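You operate a simulated robot arm through the tools that you are given. There is no shell and no other tool.

You run a simulated two-armed robot. Do the job below in one go: nothing can be reset, and whatever is moved stays where it is left.

TASK
Space the blue slide from the red one with the 160 mm bar and clamp it.
Fine: leave the bar between them.

It is judged by the outcome, as a careful person would: the job done as asked, and still so three seconds after it is handed in. It fails if anything else is knocked over, pushed out of place, dropped, spilled or broken.

THE ROBOT
Two 7-joint arms with fingered hands on one trunk that stands fixed in place. Base frame: the origin is at the foot of the trunk, x ahead of it, y to its left, z up. Readings come in mm, degrees, newtons and seconds.
The left shoulder is at [60, 126, 1105], the right one opposite. With the tool pointing down near the work surface each hand reaches from about 340 to 720 mm from the base axis, measured 20 degrees to its own side. Payload 2.5 kg a hand.
The TCP of each hand is the grasp point between the finger pads, 30 mm short of the fingertips. In the tool frame z runs along the fingers and y along their closing line. The gripper opens to 104 mm; its body begins 35 mm behind the TCP. The gripper is a hand of 5 fingers: y runs from the thumb to the fingers, the wrist lies at [-15, -104, -178] in the tool frame, and closing takes about 1.5 s.
Orientation is that of the tool frame in the base frame, as [roll, pitch, yaw] about the fixed x, y, z axes, in that order (R = Rz(yaw) Ry(pitch) Rx(roll)). With the fingers straight down and the wrist toward the robot, the tool's x, y and z point along [0, 1, 0], [1, 0, 0] and [0, 0, -1] of the base frame.

THE INTERFACE
- The arms move only by the tool drive_tool. It takes "left_increments", "right_increments" or both (then of equal length, played together; a hand with none holds still); each is a list of rows, each an object of numbers (a shift or turn left out is 0, a gripper value left out holds the last): "dx", "dy", "dz": the shift along the base's x, y, z in units of 40 mm (1.0 is 40 mm); "ax", "ay", "az": the turn, a rotation vector about the base's x, y, z in units of 5 degrees (1.0 is 5 degrees). In form: [{"dx": .., "dy": .., "dz": .., "ax": .., "ay": .., "az": ..}, ...]. A call has 1 to 20 rows; each row shifts and turns the commanded pose from where the row before left it. "left_fingers" and "right_fingers" are, for a hand that has rows, the closure, from 0 (fully open) to 1 (shut), set as the call begins (left out, the last holds). A call with a number of a shift or a turn outside -1 to 1 is refused whole. Rows are played at 5 a second. More than 50 mm and 8.6 degrees between two rows, or a gripper value outside its range, and nothing of the call is played. Where a pose cannot be reached the arm comes as near as it can. A force on the tool above 40 N (or 10 N above the force at the start of the call, whichever is more), or a blocked arm, ends the call early, and 0.2 s more pass. The fingers move at their own pace (about 153 mm/s each) and stop on an object; they squeeze with about 23 N. The grip force told is the motor's: it shows also when the fingers shut on nothing. Time passes only in rows, and 0.2 s behind the last, so rows that do not move let the fingers close. It gives the time, the measured TCP pose, the force on the tool (base axes), the opening and the grip force at its end, in the units of the frame above (readings bear some noise), with the torque about the TCP (base axes, N m) and any sound that the robot's microphone picked up, and new pictures: "pictures" is both (left out), scene, wrist or none (wrist: the cameras of the hands that moved).
- Cameras (640 x 400 px; columns grow to the right, rows downward): "scene" is now at [100.2, 51.5, 1296.4]; the picture's right is [0.64, -0.77, 0.00], its down [-0.58, -0.48, -0.66] and it looks along [0.51, 0.42, -0.75] (base axes); focal length 318 px, centre (320, 200). "left" rides on the left gripper at [-80, -78, -141] in its tool frame; the picture's right is [-0.78, -0.30, 0.56], its down [0.53, -0.78, 0.33] and it looks along [0.33, 0.56, 0.76] (tool axes); focal length 247 px, centre (320, 200). "right" rides on the right gripper at [80, -78, -141] in its tool frame; the picture's right is [-0.78, 0.30, -0.56], its down [-0.54, -0.78, 0.33] and it looks along [-0.33, 0.56, 0.76] (tool axes); focal length 247 px, centre (320, 200).
- slide_trunk(by): slides the trunk up (or, below 0, down) by that many mm; the arms and the scene camera ride with it, the base frame stays. It gives what a move gives, with no picture.
- set_fingers(index, middle, ring, little, thumb_bend, thumb_turn, hand): sets how far each is bent, from 0 (flat) to 100 (curled in); at 30 the hand is open as for a grip, at 70 the pads meet at the TCP. One left out holds its place. A second passes; each finger stops where it meets its share of the squeeze, and holds until it gets a number again. A gripper value or a shape takes the hand back. It gives what a move gives, with no picture; readings hold the bend of each and the force on index, middle, ring, little, thumb and palm. thumb_turn goes from beside the hand (0) to across from the fingers (100), as for a grip.
- set_grasp(shape, hand): the hand has 5 fingers and takes this shape, open, in about a second: jaw (thumb against the fingers, like two jaws); tri (thumb and two fingers); tip (a fingertip pinch); poke (one finger out to press); point (the index stretched); flat (the hand flat); cup (the hand cupped); fist (a fist). The gripper value then closes the fingers along that shape, each until it touches; the sizes above hold for jaw. It gives what a move gives, with no picture.
- head_to(pan, tilt): turns the head with the scene camera to pan (to the left, within 86 degrees either way) and tilt (down, from -29 to 69), counted from straight ahead of the robot. It gives what a move gives, and a new picture of the scene camera.
- probe_pixels(camera, pixels): for up to 12 pixels [column, row] of the newest picture of that camera ("zoom" is the newest enlarged one), the place [x, y, z] in the base frame of the surface seen there, good to about 3 mm. It takes no simulated time.
- enlarge(camera, box): a new picture of the part [left, top, right, bottom] of that camera's present view, enlarged. It takes no simulated time.
- hand_in(): hands the job in; it is judged then, once.

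Open the grippers and draw the arms clear of the work before you hand the job in, unless the task says otherwise.

The tools are called after ">>>" as a command line: name --argument value ..., lists and objects as JSON in quotes. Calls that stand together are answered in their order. drive_tool: Moves the arms, as the interface text tells. Its arguments: {"type":"object","properties":{"left_increments":{"type":"array","items":{"type":"object","properties":{"dx":{"type":"number"},"dy":{"type":"number"},"dz":{"type":"number"},"ax":{"type":"number"},"ay":{"type":"number"},"az":{"type":"number"}}}},"left_fingers":{"type":"number"},"right_increments":{"type":"array","items":{"type":"object","properties":{"dx":{"type":"number"},"dy":{"type":"number"},"dz":{"type":"number"},"ax":{"type":"number"},"ay":{"type":"number"},"az":{"type":"number"}}}},"right_fingers":{"type":"number"},"pictures":{"type":"string","enum":["both","scene","wrist","none"]}},"required":[]} The other tools are called the same way: slide_trunk (by) moves the trunk up or down; set_grasp (shape, hand) gives the hand a shape; set_fingers (index, middle, ring, little, thumb_bend, thumb_turn, hand) moves the fingers one by one; head_to (pan, tilt) turns the head that bears the scene camera; probe_pixels (camera, pixels) gives the place of the surface under pixels of a picture; enlarge (camera, box) takes an enlarged picture of a part of a camera's view; hand_in () hands the job in.

At the start:

```text
clock: 0.0
left_position: [352.4, 416.3, 998.7]
left_ee_rot: [-179.9, 0.0, 90.0]
left_force: [0.5, -0.8, -0.2]
left_wrist_torque: [0.01, 0.0, 0.0]
left_opening: 103.8
left_finger_force: 0.1
left_shape: jaw
left_bend: [30.0, 30.0, 30.0, 30.0, 30.0, 98.0]
left_finger forces: [0.1, 0.0, 0.1, 0.1, 0.0, 0.0]
right_position: [439.8, 60.6, 1022.9]
right_ee_rot: [-179.9, 0.0, 89.9]
right_force: [0.1, -0.5, 0.0]
right_wrist_torque: [-0.02, 0.01, -0.02]
right_opening: 103.8
right_finger_force: 0.0
right_shape: jaw
right_bend: [30.0, 30.0, 30.0, 30.0, 30.0, 98.0]
right_finger forces: [0.1, 0.1, 0.0, 0.0, 0.1, 0.0]
trunk travel left (down, up): [-500.0, 440.0]
head pan, tilt (commanded): [39.6, 48.4]
```

scene: 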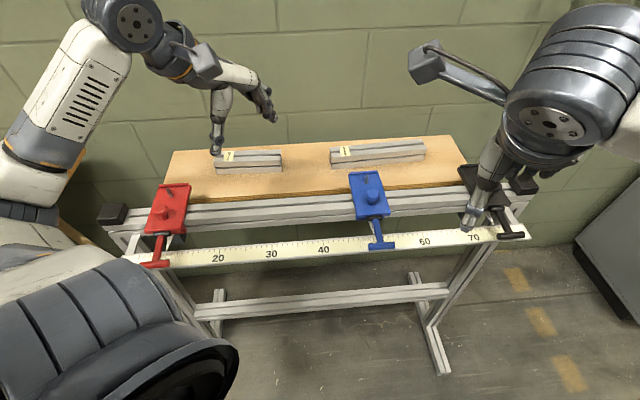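
right: 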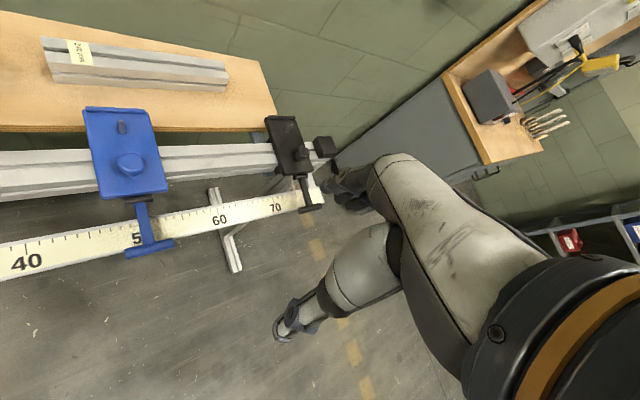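
left: 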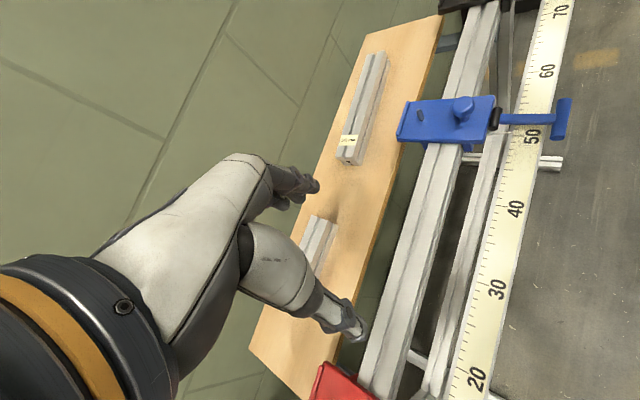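

I see a rail with a red slide near (168,210), a blue slide near (370,195) and two labelled bars on the board near (250,160) and (378,152). I'll enlarge the views to read the labels and see the clamp handles.

>>> enlarge --camera "scene" --box '[200, 130, 300, 190]'

>>> enlarge --camera "scene" --box '[320, 130, 440, 200]'

>>> enlarge --camera "scene" --box '[320, 160, 440, 260]'

>>> enlarge --camera "scene" --box '[90, 170, 250, 280]'

>>> enlarge --camera "left" --box '[380, 60, 600, 200]'

>>> enlarge --camera "right" --box '[60, 90, 220, 270]'

```text
6.40 times, centred on (250, 160) of scene
```

zoom: 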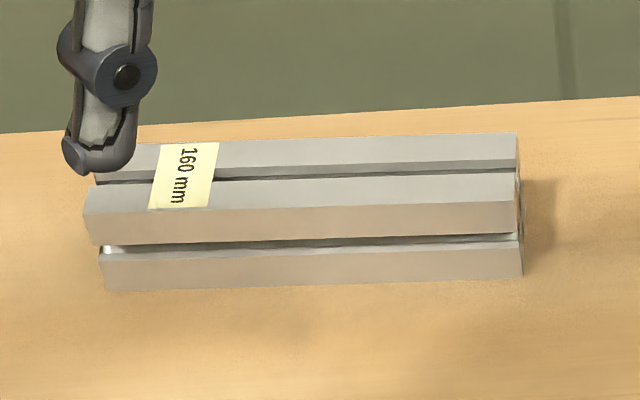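

```text
5.33 times, centred on (380, 165) of scene
```

zoom: 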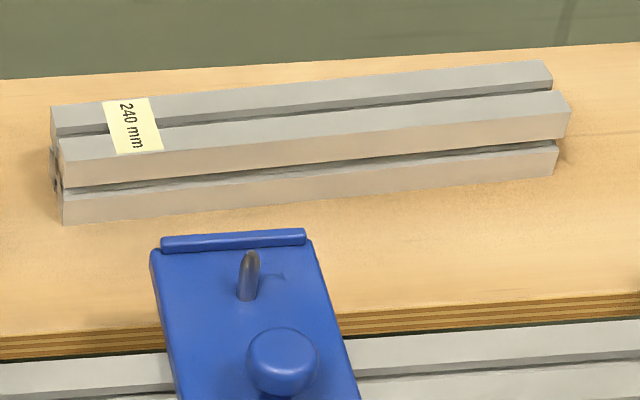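

```text
4.00 times, centred on (380, 210) of scene
```

zoom: 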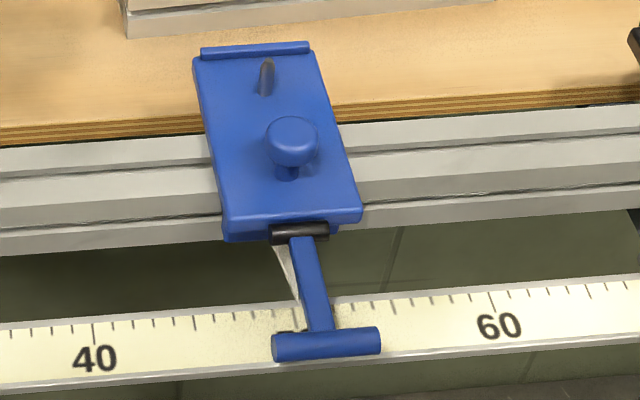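

```text
3.64 times, centred on (170, 225) of scene
```

zoom: 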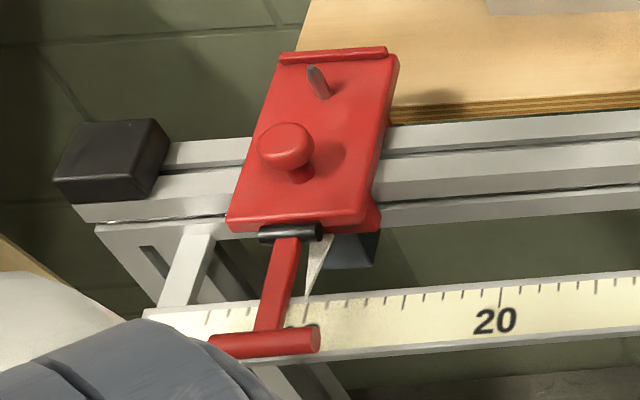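

```text
2.86 times, centred on (490, 130) of left
```

zoom: 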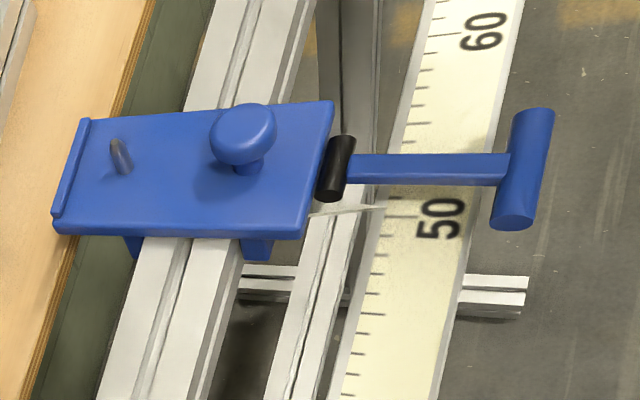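

```text
2.22 times, centred on (140, 180) of right
```

zoom: 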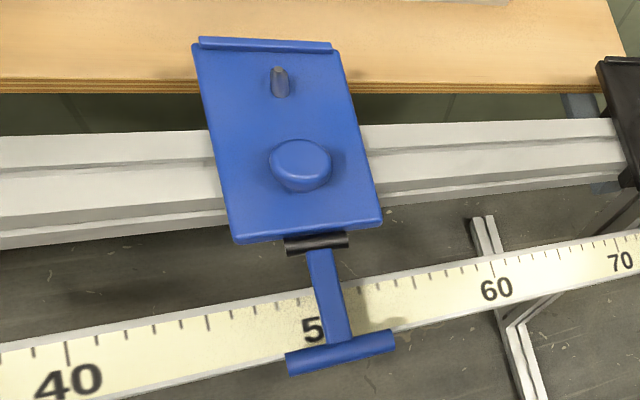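

I'll probe key points: the rail, red and blue slides, their levers and the 160 mm bar (label at (228,155)).

>>> probe_pixels --camera "scene" --pixels '[[160, 225], [184, 190], [168, 192], [166, 210], [161, 240], [155, 264], [183, 228], [352, 178], [383, 175], [372, 195], [376, 228], [383, 246]]'

>>> probe_pixels --camera "scene" --pixels '[[217, 163], [281, 160], [217, 171], [281, 168], [250, 156], [250, 161], [250, 172], [340, 165], [420, 155], [250, 212], [250, 220], [300, 190]]'

>>> enlarge --camera "scene" --box '[450, 160, 560, 250]'

```text
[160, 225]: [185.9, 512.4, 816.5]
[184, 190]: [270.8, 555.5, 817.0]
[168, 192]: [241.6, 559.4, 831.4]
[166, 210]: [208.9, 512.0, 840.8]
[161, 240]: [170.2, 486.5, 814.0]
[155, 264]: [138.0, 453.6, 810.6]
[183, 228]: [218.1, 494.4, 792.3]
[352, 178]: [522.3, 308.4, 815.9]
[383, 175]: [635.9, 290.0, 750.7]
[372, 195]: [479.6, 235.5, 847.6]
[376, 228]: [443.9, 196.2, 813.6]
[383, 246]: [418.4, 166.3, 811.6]
```

```text
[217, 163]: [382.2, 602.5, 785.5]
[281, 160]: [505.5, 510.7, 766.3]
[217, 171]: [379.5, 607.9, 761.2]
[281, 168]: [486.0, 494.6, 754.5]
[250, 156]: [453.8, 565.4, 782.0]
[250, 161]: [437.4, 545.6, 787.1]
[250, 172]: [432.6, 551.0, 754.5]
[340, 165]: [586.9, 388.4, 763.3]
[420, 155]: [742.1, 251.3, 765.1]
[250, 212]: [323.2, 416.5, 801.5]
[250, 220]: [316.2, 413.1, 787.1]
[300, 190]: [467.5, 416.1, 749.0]
```

```text
4.44 times, centred on (505, 205) of scene
```

zoom: 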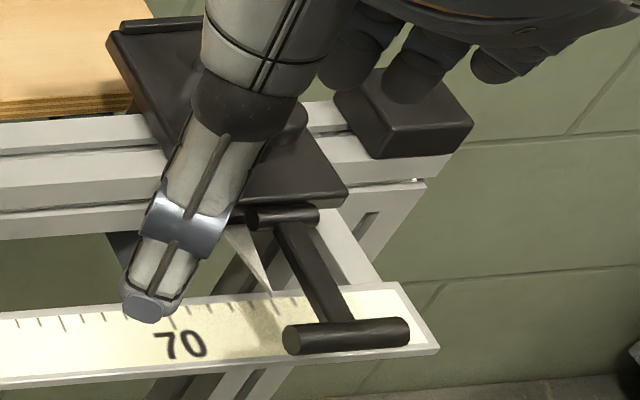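

All three levers lie out flat toward the robot; the bar at (250,160) is the 160 mm one. I'll take close zooms and probe corners precisely.

>>> enlarge --camera "scene" --box '[336, 165, 416, 215]'

>>> probe_pixels --camera "zoom" --pixels '[[110, 85], [310, 60], [165, 400], [420, 380], [170, 440], [330, 190], [270, 240], [500, 200], [500, 280], [500, 320], [230, 120], [290, 130]]'

>>> enlarge --camera "scene" --box '[340, 210, 420, 260]'

>>> probe_pixels --camera "zoom" --pixels '[[250, 150], [300, 145], [290, 200], [310, 240], [230, 300], [310, 290], [380, 280], [200, 130], [150, 250], [480, 220], [235, 220], [270, 130]]'

```text
8.00 times, centred on (376, 190) of scene
```

zoom: 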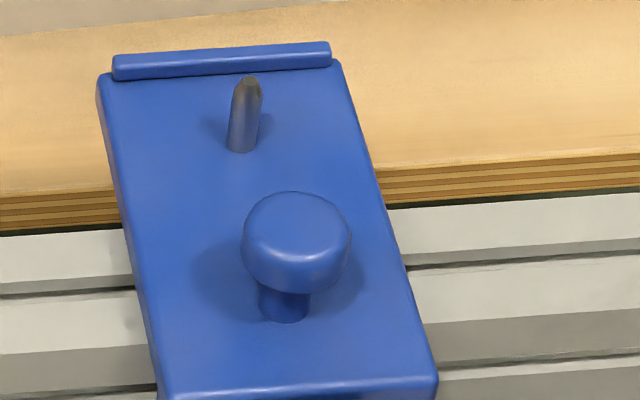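

```text
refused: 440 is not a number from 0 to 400
```

```text
8.00 times, centred on (380, 235) of scene
```

zoom: 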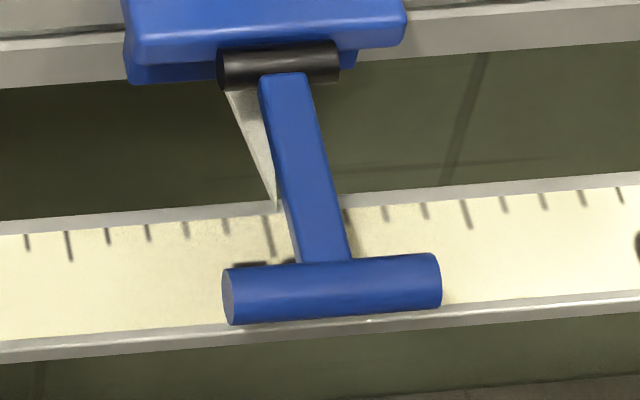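

```text
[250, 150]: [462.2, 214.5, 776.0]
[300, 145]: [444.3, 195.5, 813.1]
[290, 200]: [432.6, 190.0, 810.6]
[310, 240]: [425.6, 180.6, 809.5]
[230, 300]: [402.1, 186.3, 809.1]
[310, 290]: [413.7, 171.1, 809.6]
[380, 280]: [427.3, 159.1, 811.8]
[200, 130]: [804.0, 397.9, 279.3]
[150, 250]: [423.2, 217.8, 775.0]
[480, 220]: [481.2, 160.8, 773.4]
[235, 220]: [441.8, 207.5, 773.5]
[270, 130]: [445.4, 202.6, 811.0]
```

Re-zooming on the blue plate to probe its corners.

>>> enlarge --camera "scene" --box '[336, 165, 416, 215]'

>>> probe_pixels --camera "zoom" --pixels '[[110, 85], [325, 75], [175, 385], [420, 375], [295, 215], [285, 310], [240, 145], [248, 85], [500, 220], [500, 280], [500, 320], [230, 62]]'

>>> enlarge --camera "scene" --box '[128, 175, 208, 225]'

>>> probe_pixels --camera "zoom" --pixels '[[185, 85], [480, 85], [170, 350], [420, 350], [310, 220], [240, 60], [520, 180], [520, 250], [520, 310], [500, 350], [60, 200], [340, 75]]'

>>> enlarge --camera "scene" --box '[128, 220, 208, 270]'

>>> probe_pixels --camera "zoom" --pixels '[[300, 80], [260, 110], [230, 200], [150, 330], [240, 330], [310, 330], [380, 250], [320, 180], [420, 80], [400, 30], [500, 20], [420, 110]]'

```text
8.00 times, centred on (376, 190) of scene
```

zoom: 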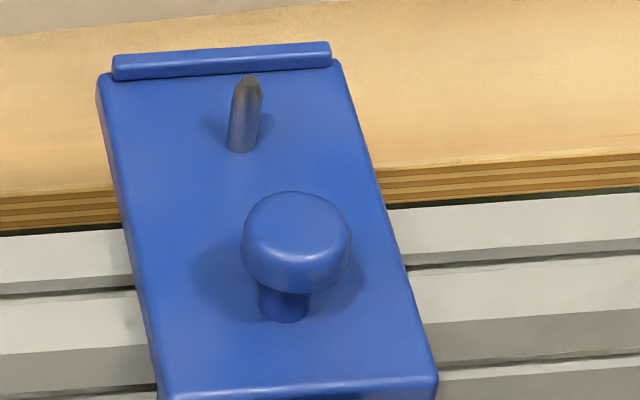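

```text
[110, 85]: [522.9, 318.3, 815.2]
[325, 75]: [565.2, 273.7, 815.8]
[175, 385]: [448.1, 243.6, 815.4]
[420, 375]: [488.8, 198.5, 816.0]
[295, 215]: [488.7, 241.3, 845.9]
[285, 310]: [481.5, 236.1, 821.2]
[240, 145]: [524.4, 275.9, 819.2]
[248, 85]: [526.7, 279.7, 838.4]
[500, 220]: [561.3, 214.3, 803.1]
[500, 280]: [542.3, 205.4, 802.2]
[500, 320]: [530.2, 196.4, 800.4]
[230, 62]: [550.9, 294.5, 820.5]
```

```text
8.00 times, centred on (168, 200) of scene
```

zoom: 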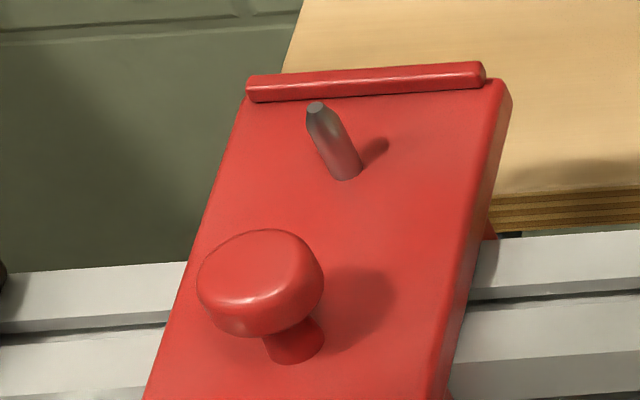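

```text
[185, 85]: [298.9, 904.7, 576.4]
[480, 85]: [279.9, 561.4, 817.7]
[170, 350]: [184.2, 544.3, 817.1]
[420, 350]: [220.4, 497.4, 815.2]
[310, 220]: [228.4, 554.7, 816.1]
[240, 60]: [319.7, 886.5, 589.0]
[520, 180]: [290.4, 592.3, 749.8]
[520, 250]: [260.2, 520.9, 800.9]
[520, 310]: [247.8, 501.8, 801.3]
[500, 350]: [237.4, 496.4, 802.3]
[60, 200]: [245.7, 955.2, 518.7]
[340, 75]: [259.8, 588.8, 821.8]
```

```text
8.00 times, centred on (168, 245) of scene
```

zoom: 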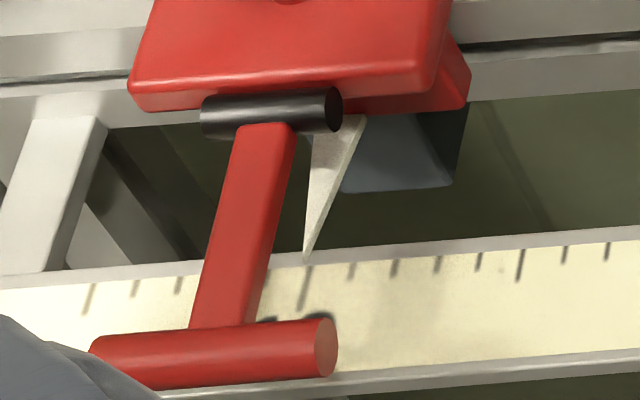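

```text
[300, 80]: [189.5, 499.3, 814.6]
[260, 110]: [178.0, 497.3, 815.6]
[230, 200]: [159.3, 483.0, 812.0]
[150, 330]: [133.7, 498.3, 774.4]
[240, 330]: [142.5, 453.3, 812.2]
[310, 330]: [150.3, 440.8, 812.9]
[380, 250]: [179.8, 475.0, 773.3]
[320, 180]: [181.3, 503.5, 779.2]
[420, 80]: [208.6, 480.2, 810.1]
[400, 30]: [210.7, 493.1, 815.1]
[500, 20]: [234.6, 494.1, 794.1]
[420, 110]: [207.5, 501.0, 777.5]
```

I'll look closer at the lever hinge and beneath the slides from the wrist cameras, and probe rail edges for its direction.

>>> enlarge --camera "right" --box '[80, 180, 200, 255]'

>>> enlarge --camera "left" --box '[440, 80, 580, 170]'

>>> probe_pixels --camera "left" --pixels '[[380, 385], [400, 300], [430, 200], [440, 160], [395, 385], [412, 300], [444, 200], [460, 150], [470, 60], [340, 390], [563, 118], [520, 119]]'

>>> probe_pixels --camera "scene" --pixels '[[210, 207], [260, 203], [310, 199], [340, 197], [210, 217], [260, 213], [310, 209], [340, 207], [210, 226], [260, 222], [310, 218], [340, 216]]'

```text
5.33 times, centred on (140, 218) of right
```

zoom: 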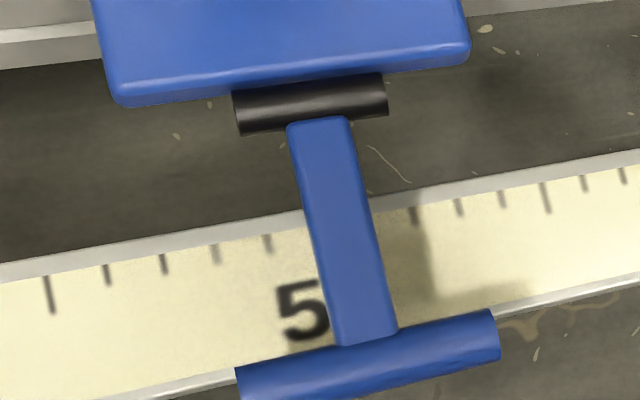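

```text
4.44 times, centred on (510, 125) of left
```

zoom: 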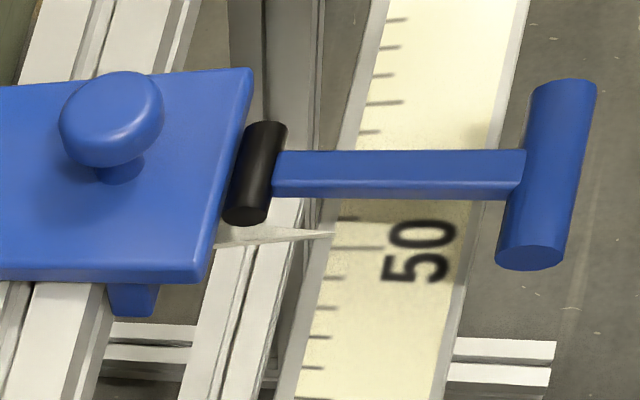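

```text
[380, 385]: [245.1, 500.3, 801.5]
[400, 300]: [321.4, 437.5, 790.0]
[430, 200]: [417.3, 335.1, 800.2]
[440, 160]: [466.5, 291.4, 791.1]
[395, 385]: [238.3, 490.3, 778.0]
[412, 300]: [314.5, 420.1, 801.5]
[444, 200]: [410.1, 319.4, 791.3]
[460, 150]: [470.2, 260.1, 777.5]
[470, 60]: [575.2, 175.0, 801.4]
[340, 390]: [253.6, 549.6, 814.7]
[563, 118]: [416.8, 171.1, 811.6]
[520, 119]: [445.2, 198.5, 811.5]
```

```text
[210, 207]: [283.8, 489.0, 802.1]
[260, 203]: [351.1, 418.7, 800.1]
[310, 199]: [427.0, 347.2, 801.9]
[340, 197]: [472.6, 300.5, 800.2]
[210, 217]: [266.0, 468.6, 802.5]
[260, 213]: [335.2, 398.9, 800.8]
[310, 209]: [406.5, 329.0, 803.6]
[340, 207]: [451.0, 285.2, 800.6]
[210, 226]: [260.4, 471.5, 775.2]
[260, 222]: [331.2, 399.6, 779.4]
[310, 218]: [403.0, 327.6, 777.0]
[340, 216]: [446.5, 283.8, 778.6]
```

Rail runs along about az −45° with front face at z≈778 and top at z≈801. Now I'll measure the 160 mm bar's pose and the rail's back edge.

>>> enlarge --camera "scene" --box '[206, 140, 294, 195]'

>>> probe_pixels --camera "zoom" --pixels '[[75, 170], [560, 165], [80, 200], [560, 190], [95, 285], [565, 265], [95, 115], [565, 110], [320, 330], [320, 130], [320, 180], [20, 200]]'

>>> enlarge --camera "scene" --box '[240, 180, 304, 220]'

>>> probe_pixels --camera "zoom" --pixels '[[300, 60], [300, 120], [300, 150], [300, 185], [300, 200], [300, 215], [300, 230], [300, 250], [300, 280], [300, 310], [300, 340], [300, 370]]'

```text
7.27 times, centred on (250, 168) of scene
```

zoom: 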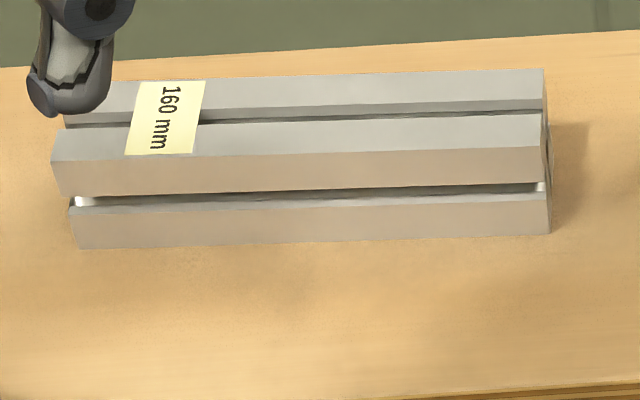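

```text
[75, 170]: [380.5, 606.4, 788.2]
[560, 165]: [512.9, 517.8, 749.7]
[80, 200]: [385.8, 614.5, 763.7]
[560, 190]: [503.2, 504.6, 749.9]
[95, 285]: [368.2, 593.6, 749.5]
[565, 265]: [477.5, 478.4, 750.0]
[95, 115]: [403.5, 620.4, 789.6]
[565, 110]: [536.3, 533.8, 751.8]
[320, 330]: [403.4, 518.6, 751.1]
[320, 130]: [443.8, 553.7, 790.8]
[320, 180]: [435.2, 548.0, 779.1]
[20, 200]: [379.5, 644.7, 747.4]
```

```text
10.00 times, centred on (272, 200) of scene
```

zoom: 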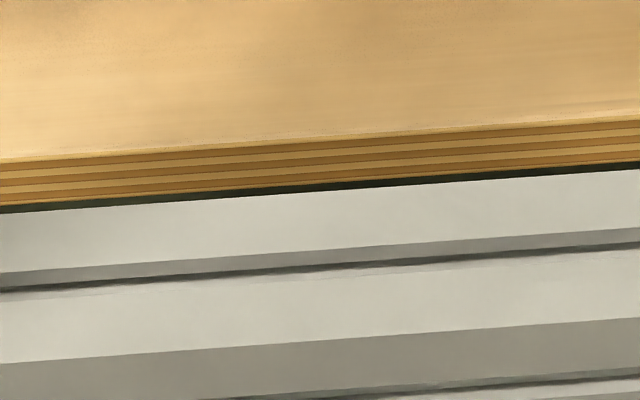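

```text
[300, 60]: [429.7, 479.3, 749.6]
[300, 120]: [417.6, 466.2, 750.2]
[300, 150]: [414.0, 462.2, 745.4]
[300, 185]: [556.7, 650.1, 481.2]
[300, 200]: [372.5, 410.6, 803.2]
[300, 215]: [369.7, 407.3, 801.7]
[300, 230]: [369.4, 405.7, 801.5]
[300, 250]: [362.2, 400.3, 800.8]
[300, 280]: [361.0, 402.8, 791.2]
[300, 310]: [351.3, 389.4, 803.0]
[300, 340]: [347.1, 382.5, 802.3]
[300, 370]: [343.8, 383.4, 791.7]
```

Bar is 40 mm high (z 750–790). I'll probe its ends inside the edges for exact position and yaw.

>>> enlarge --camera "scene" --box '[206, 140, 294, 195]'

>>> probe_pixels --camera "zoom" --pixels '[[530, 135], [535, 85], [530, 165], [530, 222], [85, 150], [90, 180], [95, 235], [130, 95], [320, 85], [320, 140], [320, 170], [320, 230]]'

>>> enlarge --camera "left" --box '[280, 200, 360, 280]'

```text
7.27 times, centred on (250, 168) of scene
```

zoom: 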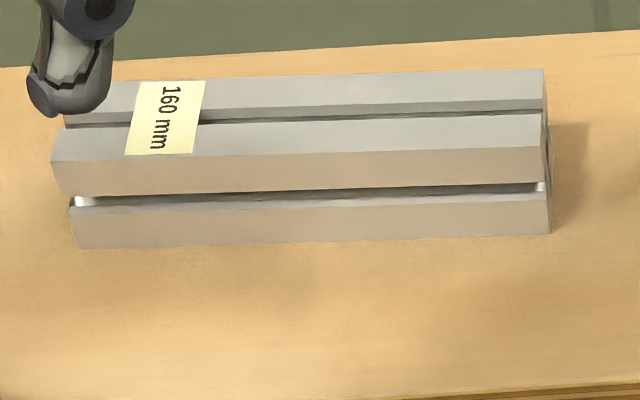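

```text
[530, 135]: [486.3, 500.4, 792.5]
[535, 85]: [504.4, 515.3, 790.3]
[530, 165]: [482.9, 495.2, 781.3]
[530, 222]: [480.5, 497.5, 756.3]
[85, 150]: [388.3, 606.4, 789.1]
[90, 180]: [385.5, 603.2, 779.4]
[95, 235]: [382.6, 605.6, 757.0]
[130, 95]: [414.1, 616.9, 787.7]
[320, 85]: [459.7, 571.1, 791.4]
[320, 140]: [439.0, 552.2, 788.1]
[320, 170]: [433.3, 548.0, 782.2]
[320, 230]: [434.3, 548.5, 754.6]
```

```text
5.00 times, centred on (320, 240) of left
```

zoom: 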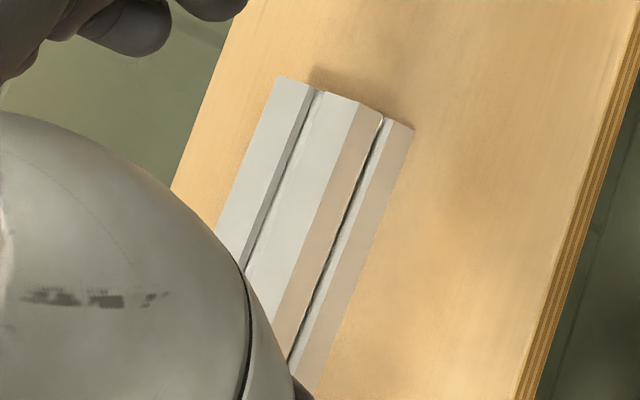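

Bar centre is about (446.5, 565.3), yaw −47.9°, 40×40×160 mm. I move the left hand above it, turning the closing line to az 42°.

>>> drive_tool --left_increments '[{"dx": 0.261, "dy": 0.414, "dz": -0.275, "az": 0.936}, {"dx": 0.261, "dy": 0.414, "dz": -0.275, "az": 0.936}, {"dx": 0.261, "dy": 0.414, "dz": -0.275, "az": 0.936}, {"dx": 0.261, "dy": 0.414, "dz": -0.275, "az": 0.936}, {"dx": 0.261, "dy": 0.414, "dz": -0.275, "az": 0.936}, {"dx": 0.261, "dy": 0.414, "dz": -0.275, "az": 0.936}, {"dx": 0.261, "dy": 0.414, "dz": -0.275, "az": 0.936}, {"dx": 0.261, "dy": 0.414, "dz": -0.275, "az": 0.936}, {"dx": 0.261, "dy": 0.414, "dz": -0.275, "az": 0.936}, {}]' --left_fingers 0

```text
clock: 2.2
left_position: [445.1, 567.3, 898.2]
left_ee_rot: [180.0, 0.0, 132.1]
left_force: [1.0, 0.2, 0.3]
left_wrist_torque: [-0.04, 0.01, 0.01]
left_opening: 103.8
left_finger_force: 0.1
left_shape: jaw
left_bend: [30.0, 30.0, 30.0, 30.0, 30.0, 98.0]
left_finger forces: [0.0, 0.0, 0.0, 0.1, 0.0, 0.0]
right_position: [438.3, 60.9, 1022.5]
right_ee_rot: [-180.0, 0.0, 89.9]
right_force: [0.3, 0.4, 1.2]
right_wrist_torque: [0.0, -0.01, 0.0]
right_opening: 103.2
right_finger_force: 0.0
right_shape: jaw
right_bend: [30.0, 30.0, 30.0, 30.0, 30.0, 98.0]
right_finger forces: [0.0, 0.0, 0.2, 0.0, 0.1, 0.0]
trunk travel left (down, up): [-500.0, 440.0]
head pan, tilt (commanded): [39.6, 48.4]
```

scene: 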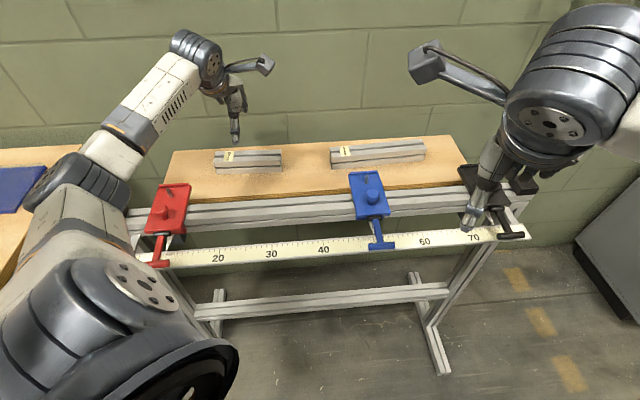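
left: 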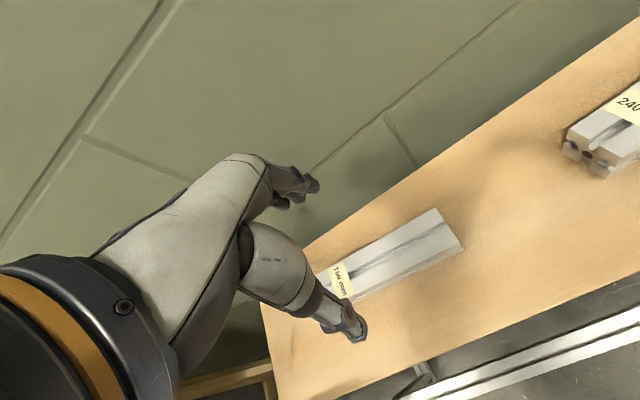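

The hand is above the bar (bar seen around (330–462, 210–300) in the left view). I'll enlarge and probe from here to refine the bar's centre.

>>> enlarge --camera "left" --box '[300, 190, 480, 310]'

>>> probe_pixels --camera "left" --pixels '[[432, 214], [458, 247], [448, 234], [370, 250], [380, 268], [395, 282], [340, 270], [345, 290], [420, 250], [400, 235], [360, 292], [430, 262]]'

>>> enlarge --camera "scene" --box '[200, 80, 300, 180]'

```text
3.33 times, centred on (390, 250) of left
```

zoom: 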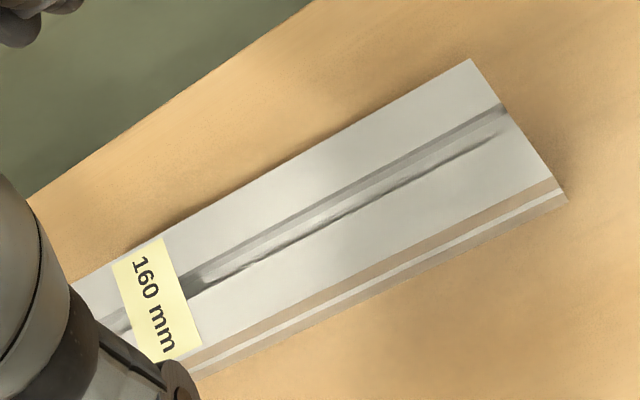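

```text
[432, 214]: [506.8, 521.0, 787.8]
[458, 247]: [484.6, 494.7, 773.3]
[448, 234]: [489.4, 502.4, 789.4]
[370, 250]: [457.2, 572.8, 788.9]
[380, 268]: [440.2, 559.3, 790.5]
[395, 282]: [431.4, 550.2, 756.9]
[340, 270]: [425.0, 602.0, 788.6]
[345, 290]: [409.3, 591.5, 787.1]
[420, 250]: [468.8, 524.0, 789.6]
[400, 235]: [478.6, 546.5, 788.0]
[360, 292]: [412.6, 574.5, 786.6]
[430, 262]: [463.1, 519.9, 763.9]
```

```text
4.00 times, centred on (250, 130) of scene
```

zoom: 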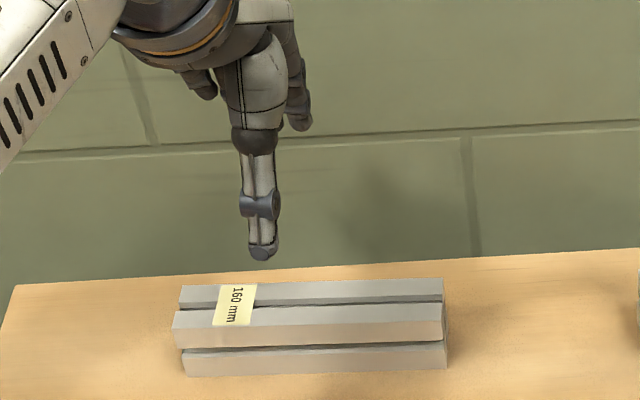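

The bar centre refines to (446.0, 564.4). I descend to TCP z≈786 with the hand open, watching for contact.

>>> drive_tool --left_increments '[{"dx": 0.02, "dy": -0.06, "dz": -0.6}, {"dz": -0.6}, {"dz": -0.6}, {"dz": -0.5}, {"dz": -0.3}, {"dz": -0.2}, {}]'

```text
clock: 3.8
left_position: [446.6, 563.4, 789.1]
left_ee_rot: [-180.0, -0.1, 132.2]
left_force: [-0.3, 0.5, -0.3]
left_wrist_torque: [0.0, 0.01, -0.01]
left_opening: 103.6
left_finger_force: 0.1
left_shape: jaw
left_bend: [30.0, 30.0, 30.0, 30.0, 30.0, 98.0]
left_finger forces: [0.0, 0.1, 0.0, 0.0, 0.0, 0.0]
right_position: [438.4, 60.5, 1022.4]
right_ee_rot: [180.0, 0.1, 89.9]
right_force: [0.0, 0.2, -0.5]
right_wrist_torque: [0.04, 0.02, 0.03]
right_opening: 103.6
right_finger_force: 0.1
right_shape: jaw
right_bend: [30.0, 30.0, 30.0, 30.0, 30.0, 98.0]
right_finger forces: [0.1, 0.0, 0.0, 0.1, 0.1, 0.1]
trunk travel left (down, up): [-500.0, 440.0]
head pan, tilt (commanded): [39.6, 48.4]
```

scene: 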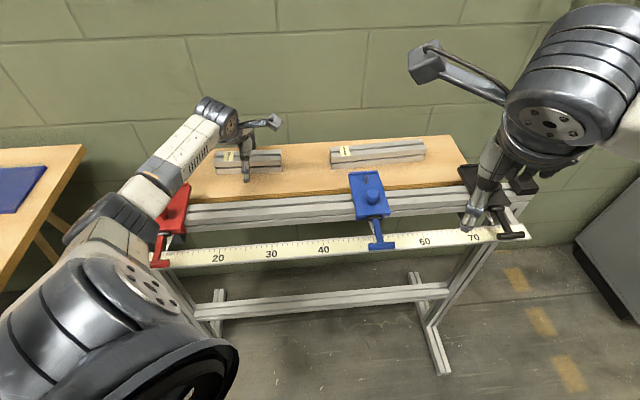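
left: 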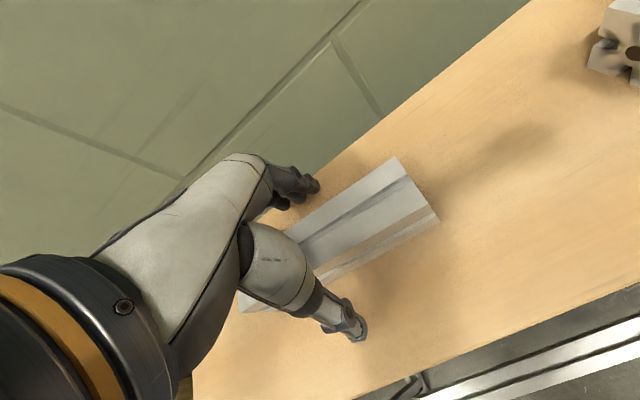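

No contact yet. I check the forearm's clearance to the red slide and the finger height near the board before closing.

>>> enlarge --camera "scene" --box '[90, 130, 250, 280]'

>>> probe_pixels --camera "scene" --pixels '[[150, 190], [160, 195], [165, 175], [140, 205], [180, 160], [247, 180], [155, 210], [205, 130]]'

>>> enlarge --camera "scene" --box '[200, 90, 300, 190]'

>>> enlarge --camera "left" --box '[220, 130, 450, 350]'

```text
2.67 times, centred on (170, 205) of scene
```

zoom: 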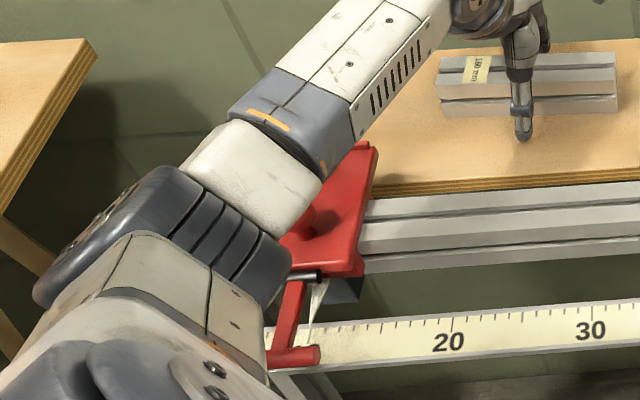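

```text
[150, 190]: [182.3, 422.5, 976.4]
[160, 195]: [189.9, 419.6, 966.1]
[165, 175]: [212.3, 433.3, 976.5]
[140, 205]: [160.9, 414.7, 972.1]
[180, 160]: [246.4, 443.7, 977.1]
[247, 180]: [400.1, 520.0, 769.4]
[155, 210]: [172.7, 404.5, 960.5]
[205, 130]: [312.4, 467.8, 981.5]
```

```text
4.00 times, centred on (250, 140) of scene
```

zoom: 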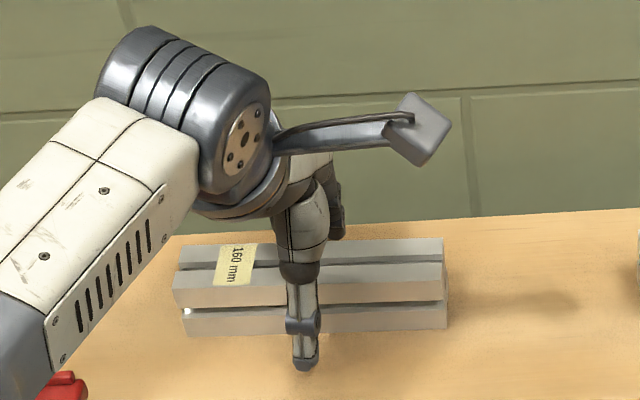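

```text
1.82 times, centred on (335, 240) of left
```

zoom: 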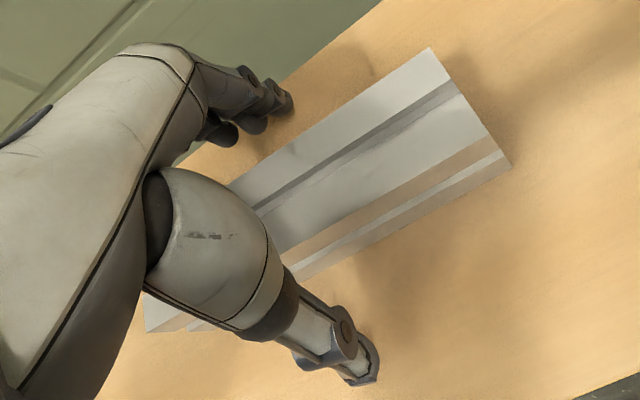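

Forearm is ~100 mm above the red slide's knob, so it's clear. I lower 4 mm more and close on the bar.

>>> drive_tool --left_increments '[{"dz": -0.1}, {}]' --pictures "none"

>>> drive_tool --left_increments '[{}, {}, {}, {}, {}, {}, {}, {}, {}, {}]' --left_fingers 1

```text
clock: 4.4
left_position: [445.8, 564.3, 784.1]
left_ee_rot: [180.0, 0.0, 132.1]
left_force: [0.2, -0.4, -0.9]
left_wrist_torque: [0.01, -0.05, 0.0]
left_opening: 103.7
left_finger_force: 0.2
left_shape: jaw
left_bend: [30.0, 30.0, 30.0, 30.0, 30.0, 98.0]
left_finger forces: [0.1, 0.0, 0.0, 0.0, 0.0, 0.1]
right_position: [438.3, 60.3, 1021.4]
right_ee_rot: [-180.0, 0.0, 89.9]
right_force: [0.5, -0.2, 0.0]
right_wrist_torque: [0.03, 0.01, -0.01]
right_opening: 103.8
right_finger_force: 0.1
right_shape: jaw
right_bend: [30.0, 30.0, 30.0, 30.0, 30.0, 98.0]
right_finger forces: [0.0, 0.0, 0.0, 0.1, 0.1, 0.1]
trunk travel left (down, up): [-500.0, 440.0]
head pan, tilt (commanded): [39.6, 48.4]
```

```text
clock: 6.6
left_position: [445.7, 563.2, 783.3]
left_ee_rot: [180.0, 0.0, 132.1]
left_force: [0.0, 0.6, 0.2]
left_wrist_torque: [-0.02, -0.01, -0.02]
left_opening: 34.4
left_finger_force: 23.1
left_shape: jaw
left_bend: [74.0, 52.0, 50.0, 50.0, 74.0, 100.0]
left_finger forces: [11.2, 5.7, 2.6, 1.3, 20.9, 0.0]
right_position: [438.4, 60.0, 1021.9]
right_ee_rot: [-180.0, 0.0, 89.9]
right_force: [-0.7, 0.2, 0.3]
right_wrist_torque: [0.0, 0.0, 0.01]
right_opening: 103.6
right_finger_force: 0.0
right_shape: jaw
right_bend: [30.0, 30.0, 30.0, 30.0, 30.0, 98.0]
right_finger forces: [0.0, 0.0, 0.0, 0.1, 0.1, 0.1]
trunk travel left (down, up): [-500.0, 440.0]
head pan, tilt (commanded): [39.6, 48.4]
```

scene: 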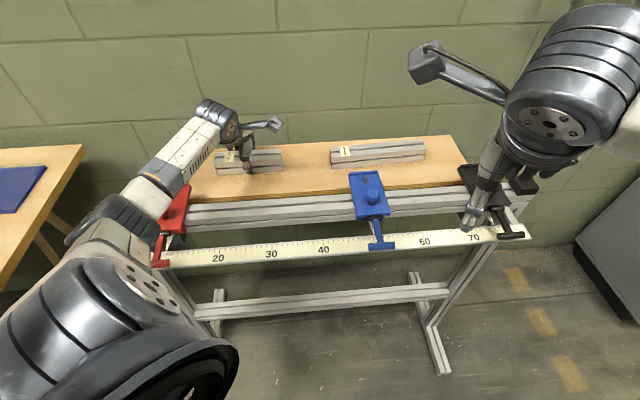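
left: 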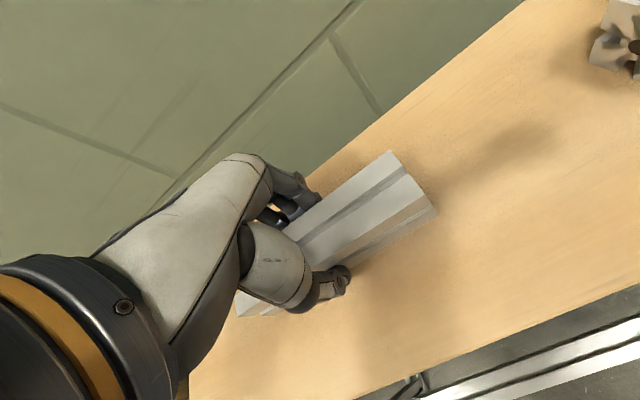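

The grip shows uneven bends (index and thumb 74, others ~50), so I check whether the bar was turned or the fingers are seated well.

>>> enlarge --camera "scene" --box '[200, 110, 300, 190]'

>>> probe_pixels --camera "zoom" --pixels '[[500, 200], [500, 235], [500, 270], [120, 225], [130, 250], [350, 235]]'

>>> enlarge --camera "left" --box '[220, 140, 450, 330]'

>>> probe_pixels --camera "left" --pixels '[[385, 160], [430, 205], [415, 195], [345, 220], [380, 230], [330, 235], [330, 265], [335, 275], [305, 195]]'

```text
5.00 times, centred on (250, 150) of scene
```

zoom: 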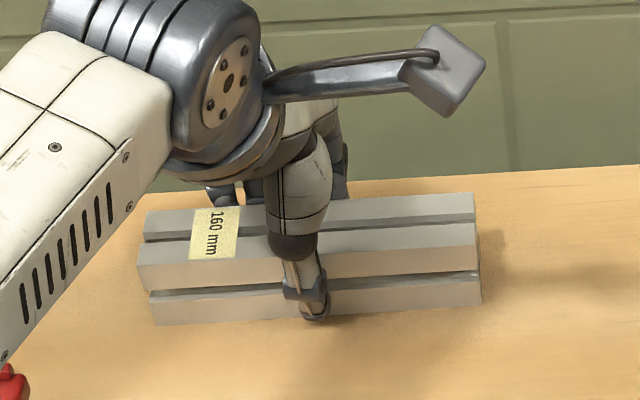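

```text
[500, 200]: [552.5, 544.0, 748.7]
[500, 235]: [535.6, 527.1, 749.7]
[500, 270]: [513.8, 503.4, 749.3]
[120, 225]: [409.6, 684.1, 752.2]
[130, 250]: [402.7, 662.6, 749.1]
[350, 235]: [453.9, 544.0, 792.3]
```

```text
2.11 times, centred on (335, 235) of left
```

zoom: 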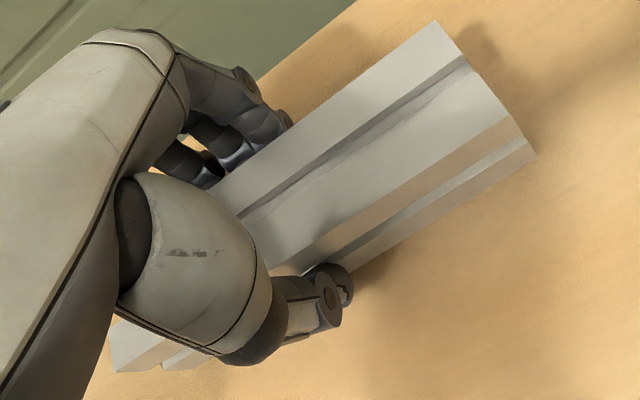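

```text
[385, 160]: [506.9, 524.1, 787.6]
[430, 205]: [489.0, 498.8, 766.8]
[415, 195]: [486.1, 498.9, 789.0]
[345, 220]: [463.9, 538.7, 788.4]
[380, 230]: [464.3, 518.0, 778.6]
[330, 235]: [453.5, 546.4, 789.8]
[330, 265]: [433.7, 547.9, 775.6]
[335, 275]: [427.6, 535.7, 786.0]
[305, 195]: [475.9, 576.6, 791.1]
```

The bar looks gripped with thumb and fingers across it. I lift slowly 30 mm and check it holds.

>>> drive_tool --left_increments '[{"dz": 0.15}, {"dz": 0.3}, {"dz": 0.3}, {}]'

```text
clock: 7.6
left_position: [445.0, 564.8, 813.7]
left_ee_rot: [-179.9, 0.0, 132.1]
left_force: [0.5, 0.6, -2.5]
left_wrist_torque: [-0.02, 0.02, -0.03]
left_opening: 34.6
left_finger_force: 22.7
left_shape: jaw
left_bend: [74.0, 52.0, 52.0, 52.0, 74.0, 100.0]
left_finger forces: [11.9, 5.3, 2.6, 1.3, 21.0, 0.0]
right_position: [438.5, 60.9, 1022.8]
right_ee_rot: [180.0, 0.0, 89.9]
right_force: [-0.1, 0.5, 0.5]
right_wrist_torque: [0.03, 0.02, 0.01]
right_opening: 103.6
right_finger_force: 0.1
right_shape: jaw
right_bend: [30.0, 30.0, 30.0, 30.0, 30.0, 98.0]
right_finger forces: [0.0, 0.1, 0.1, 0.1, 0.0, 0.1]
trunk travel left (down, up): [-500.0, 440.0]
head pan, tilt (commanded): [39.6, 48.4]
```

scene: 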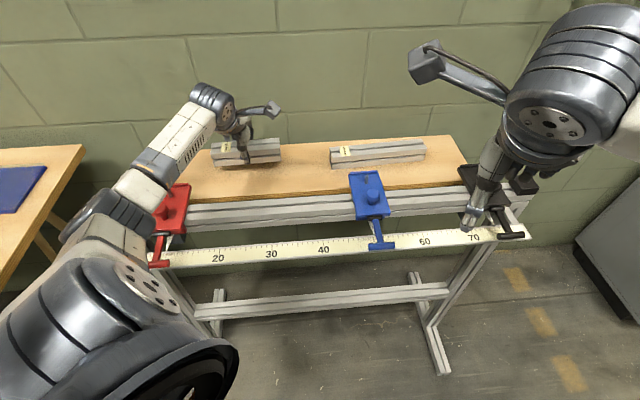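
left: 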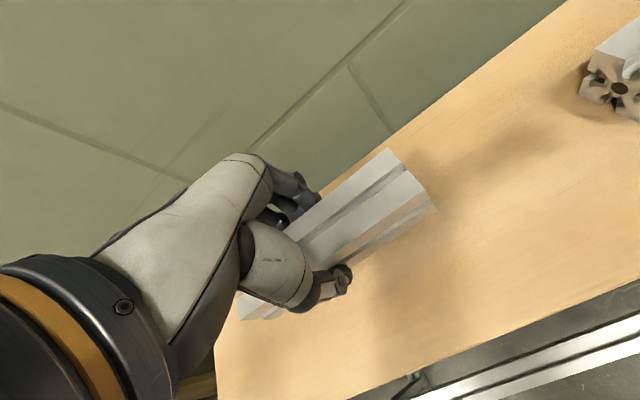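

The bar is lifted (−2.5 N). I check whether it hangs level and its yaw in the hand.

>>> enlarge --camera "scene" --box '[200, 100, 300, 180]'

>>> probe_pixels --camera "zoom" --pixels '[[460, 220], [455, 200], [440, 235], [440, 280], [170, 215], [95, 255], [100, 280], [110, 310], [350, 245], [350, 225], [200, 265], [200, 310]]'

```text
5.00 times, centred on (250, 140) of scene
```

zoom: 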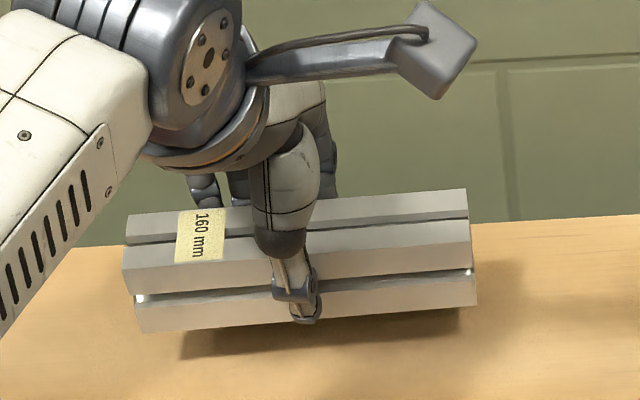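

```text
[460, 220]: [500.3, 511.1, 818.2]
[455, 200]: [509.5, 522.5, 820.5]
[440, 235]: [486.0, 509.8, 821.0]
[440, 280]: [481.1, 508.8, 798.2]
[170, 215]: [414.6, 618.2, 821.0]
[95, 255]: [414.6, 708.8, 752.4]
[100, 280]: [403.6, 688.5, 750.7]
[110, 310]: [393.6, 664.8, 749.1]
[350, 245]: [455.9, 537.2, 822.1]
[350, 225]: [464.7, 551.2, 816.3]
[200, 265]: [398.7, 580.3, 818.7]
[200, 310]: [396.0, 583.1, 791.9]
```

The bar seems to have turned a few degrees in the grip; I probe more points on its front face for the exact yaw and level.

>>> probe_pixels --camera "zoom" --pixels '[[145, 278], [180, 276], [230, 272], [340, 265], [390, 261], [440, 257], [462, 256], [150, 320], [200, 316], [350, 303], [400, 298], [460, 292]]'

>>> probe_pixels --camera "zoom" --pixels '[[140, 250], [170, 252], [230, 245], [340, 240], [400, 235], [455, 230], [150, 222], [165, 220], [350, 210], [400, 205], [455, 198], [462, 210]]'

```text
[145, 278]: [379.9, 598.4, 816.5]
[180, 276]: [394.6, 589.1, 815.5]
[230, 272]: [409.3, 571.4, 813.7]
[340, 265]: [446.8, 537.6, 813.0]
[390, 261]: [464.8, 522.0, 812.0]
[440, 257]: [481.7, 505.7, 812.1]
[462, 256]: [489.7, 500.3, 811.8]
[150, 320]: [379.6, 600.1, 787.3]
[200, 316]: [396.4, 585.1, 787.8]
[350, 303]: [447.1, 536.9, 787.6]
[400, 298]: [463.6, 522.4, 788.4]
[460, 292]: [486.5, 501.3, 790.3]
```

```text
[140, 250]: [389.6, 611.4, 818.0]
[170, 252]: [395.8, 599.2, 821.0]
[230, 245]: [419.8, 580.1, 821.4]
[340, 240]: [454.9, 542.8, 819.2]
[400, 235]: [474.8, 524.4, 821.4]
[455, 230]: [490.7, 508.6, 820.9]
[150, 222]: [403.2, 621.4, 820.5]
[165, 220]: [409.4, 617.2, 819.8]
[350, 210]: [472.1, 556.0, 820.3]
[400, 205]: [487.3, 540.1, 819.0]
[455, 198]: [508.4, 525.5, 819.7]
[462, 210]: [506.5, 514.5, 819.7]
```

The bar is level and at az −42.2°, so I'll turn −2.8° to match the rail. I lift and carry it over the rail with its left end a few mm short of the red slide.

>>> drive_tool --left_increments '[{"dz": 0.7}, {"dz": 0.7}, {"dz": 0.6}, {"dx": -0.449, "dy": -0.345, "az": -0.07}, {"dx": -0.449, "dy": -0.345, "az": -0.07}, {"dx": -0.449, "dy": -0.345, "az": -0.07}, {"dx": -0.449, "dy": -0.345, "az": -0.07}, {"dx": -0.449, "dy": -0.345, "az": -0.07}, {"dx": -0.449, "dy": -0.345, "az": -0.07}, {"dx": -0.449, "dy": -0.345, "az": -0.07}, {"dx": -0.449, "dy": -0.345, "az": -0.07}, {}, {}]'

```text
clock: 10.4
left_position: [301.1, 454.4, 893.5]
left_ee_rot: [-180.0, 0.0, 129.3]
left_force: [0.0, 0.7, -2.5]
left_wrist_torque: [0.0, 0.0, 0.0]
left_opening: 34.4
left_finger_force: 23.2
left_shape: jaw
left_bend: [74.0, 52.0, 52.0, 52.0, 74.0, 100.0]
left_finger forces: [12.0, 5.4, 2.6, 1.2, 21.2, 0.0]
right_position: [439.7, 61.0, 1022.2]
right_ee_rot: [-179.9, 0.0, 89.8]
right_force: [0.0, -0.5, 0.4]
right_wrist_torque: [0.0, 0.02, -0.02]
right_opening: 103.6
right_finger_force: 0.0
right_shape: jaw
right_bend: [30.0, 30.0, 30.0, 30.0, 30.0, 98.0]
right_finger forces: [0.1, 0.0, 0.0, 0.0, 0.1, 0.1]
trunk travel left (down, up): [-500.0, 440.0]
head pan, tilt (commanded): [39.6, 48.4]
```

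scene: 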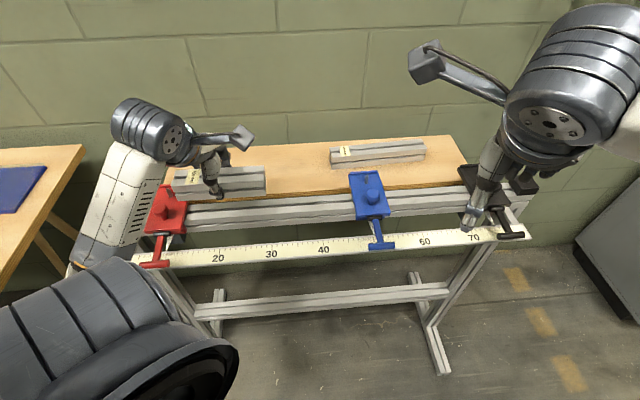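
left: 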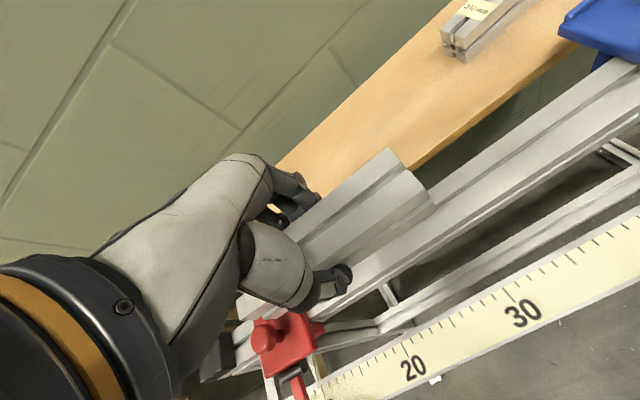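

The bar is over the rail next to the red slide. I probe its front face and ends before lowering.

>>> enlarge --camera "scene" --box '[140, 130, 300, 230]'

>>> probe_pixels --camera "scene" --pixels '[[178, 187], [190, 186], [200, 185], [225, 182], [240, 181], [255, 180], [263, 180], [180, 196], [225, 192], [258, 190], [250, 172], [184, 178]]'

```text
4.00 times, centred on (220, 180) of scene
```

zoom: 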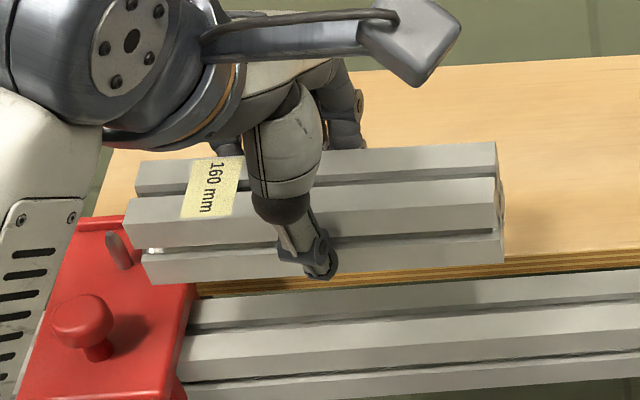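

```text
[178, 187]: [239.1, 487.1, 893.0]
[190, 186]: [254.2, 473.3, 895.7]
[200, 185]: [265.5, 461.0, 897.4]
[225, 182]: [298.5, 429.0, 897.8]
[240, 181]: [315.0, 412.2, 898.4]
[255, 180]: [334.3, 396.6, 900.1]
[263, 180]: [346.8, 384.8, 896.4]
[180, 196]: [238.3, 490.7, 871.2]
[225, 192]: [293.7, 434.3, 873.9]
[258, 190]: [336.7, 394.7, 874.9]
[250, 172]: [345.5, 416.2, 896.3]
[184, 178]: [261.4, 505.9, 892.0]
```

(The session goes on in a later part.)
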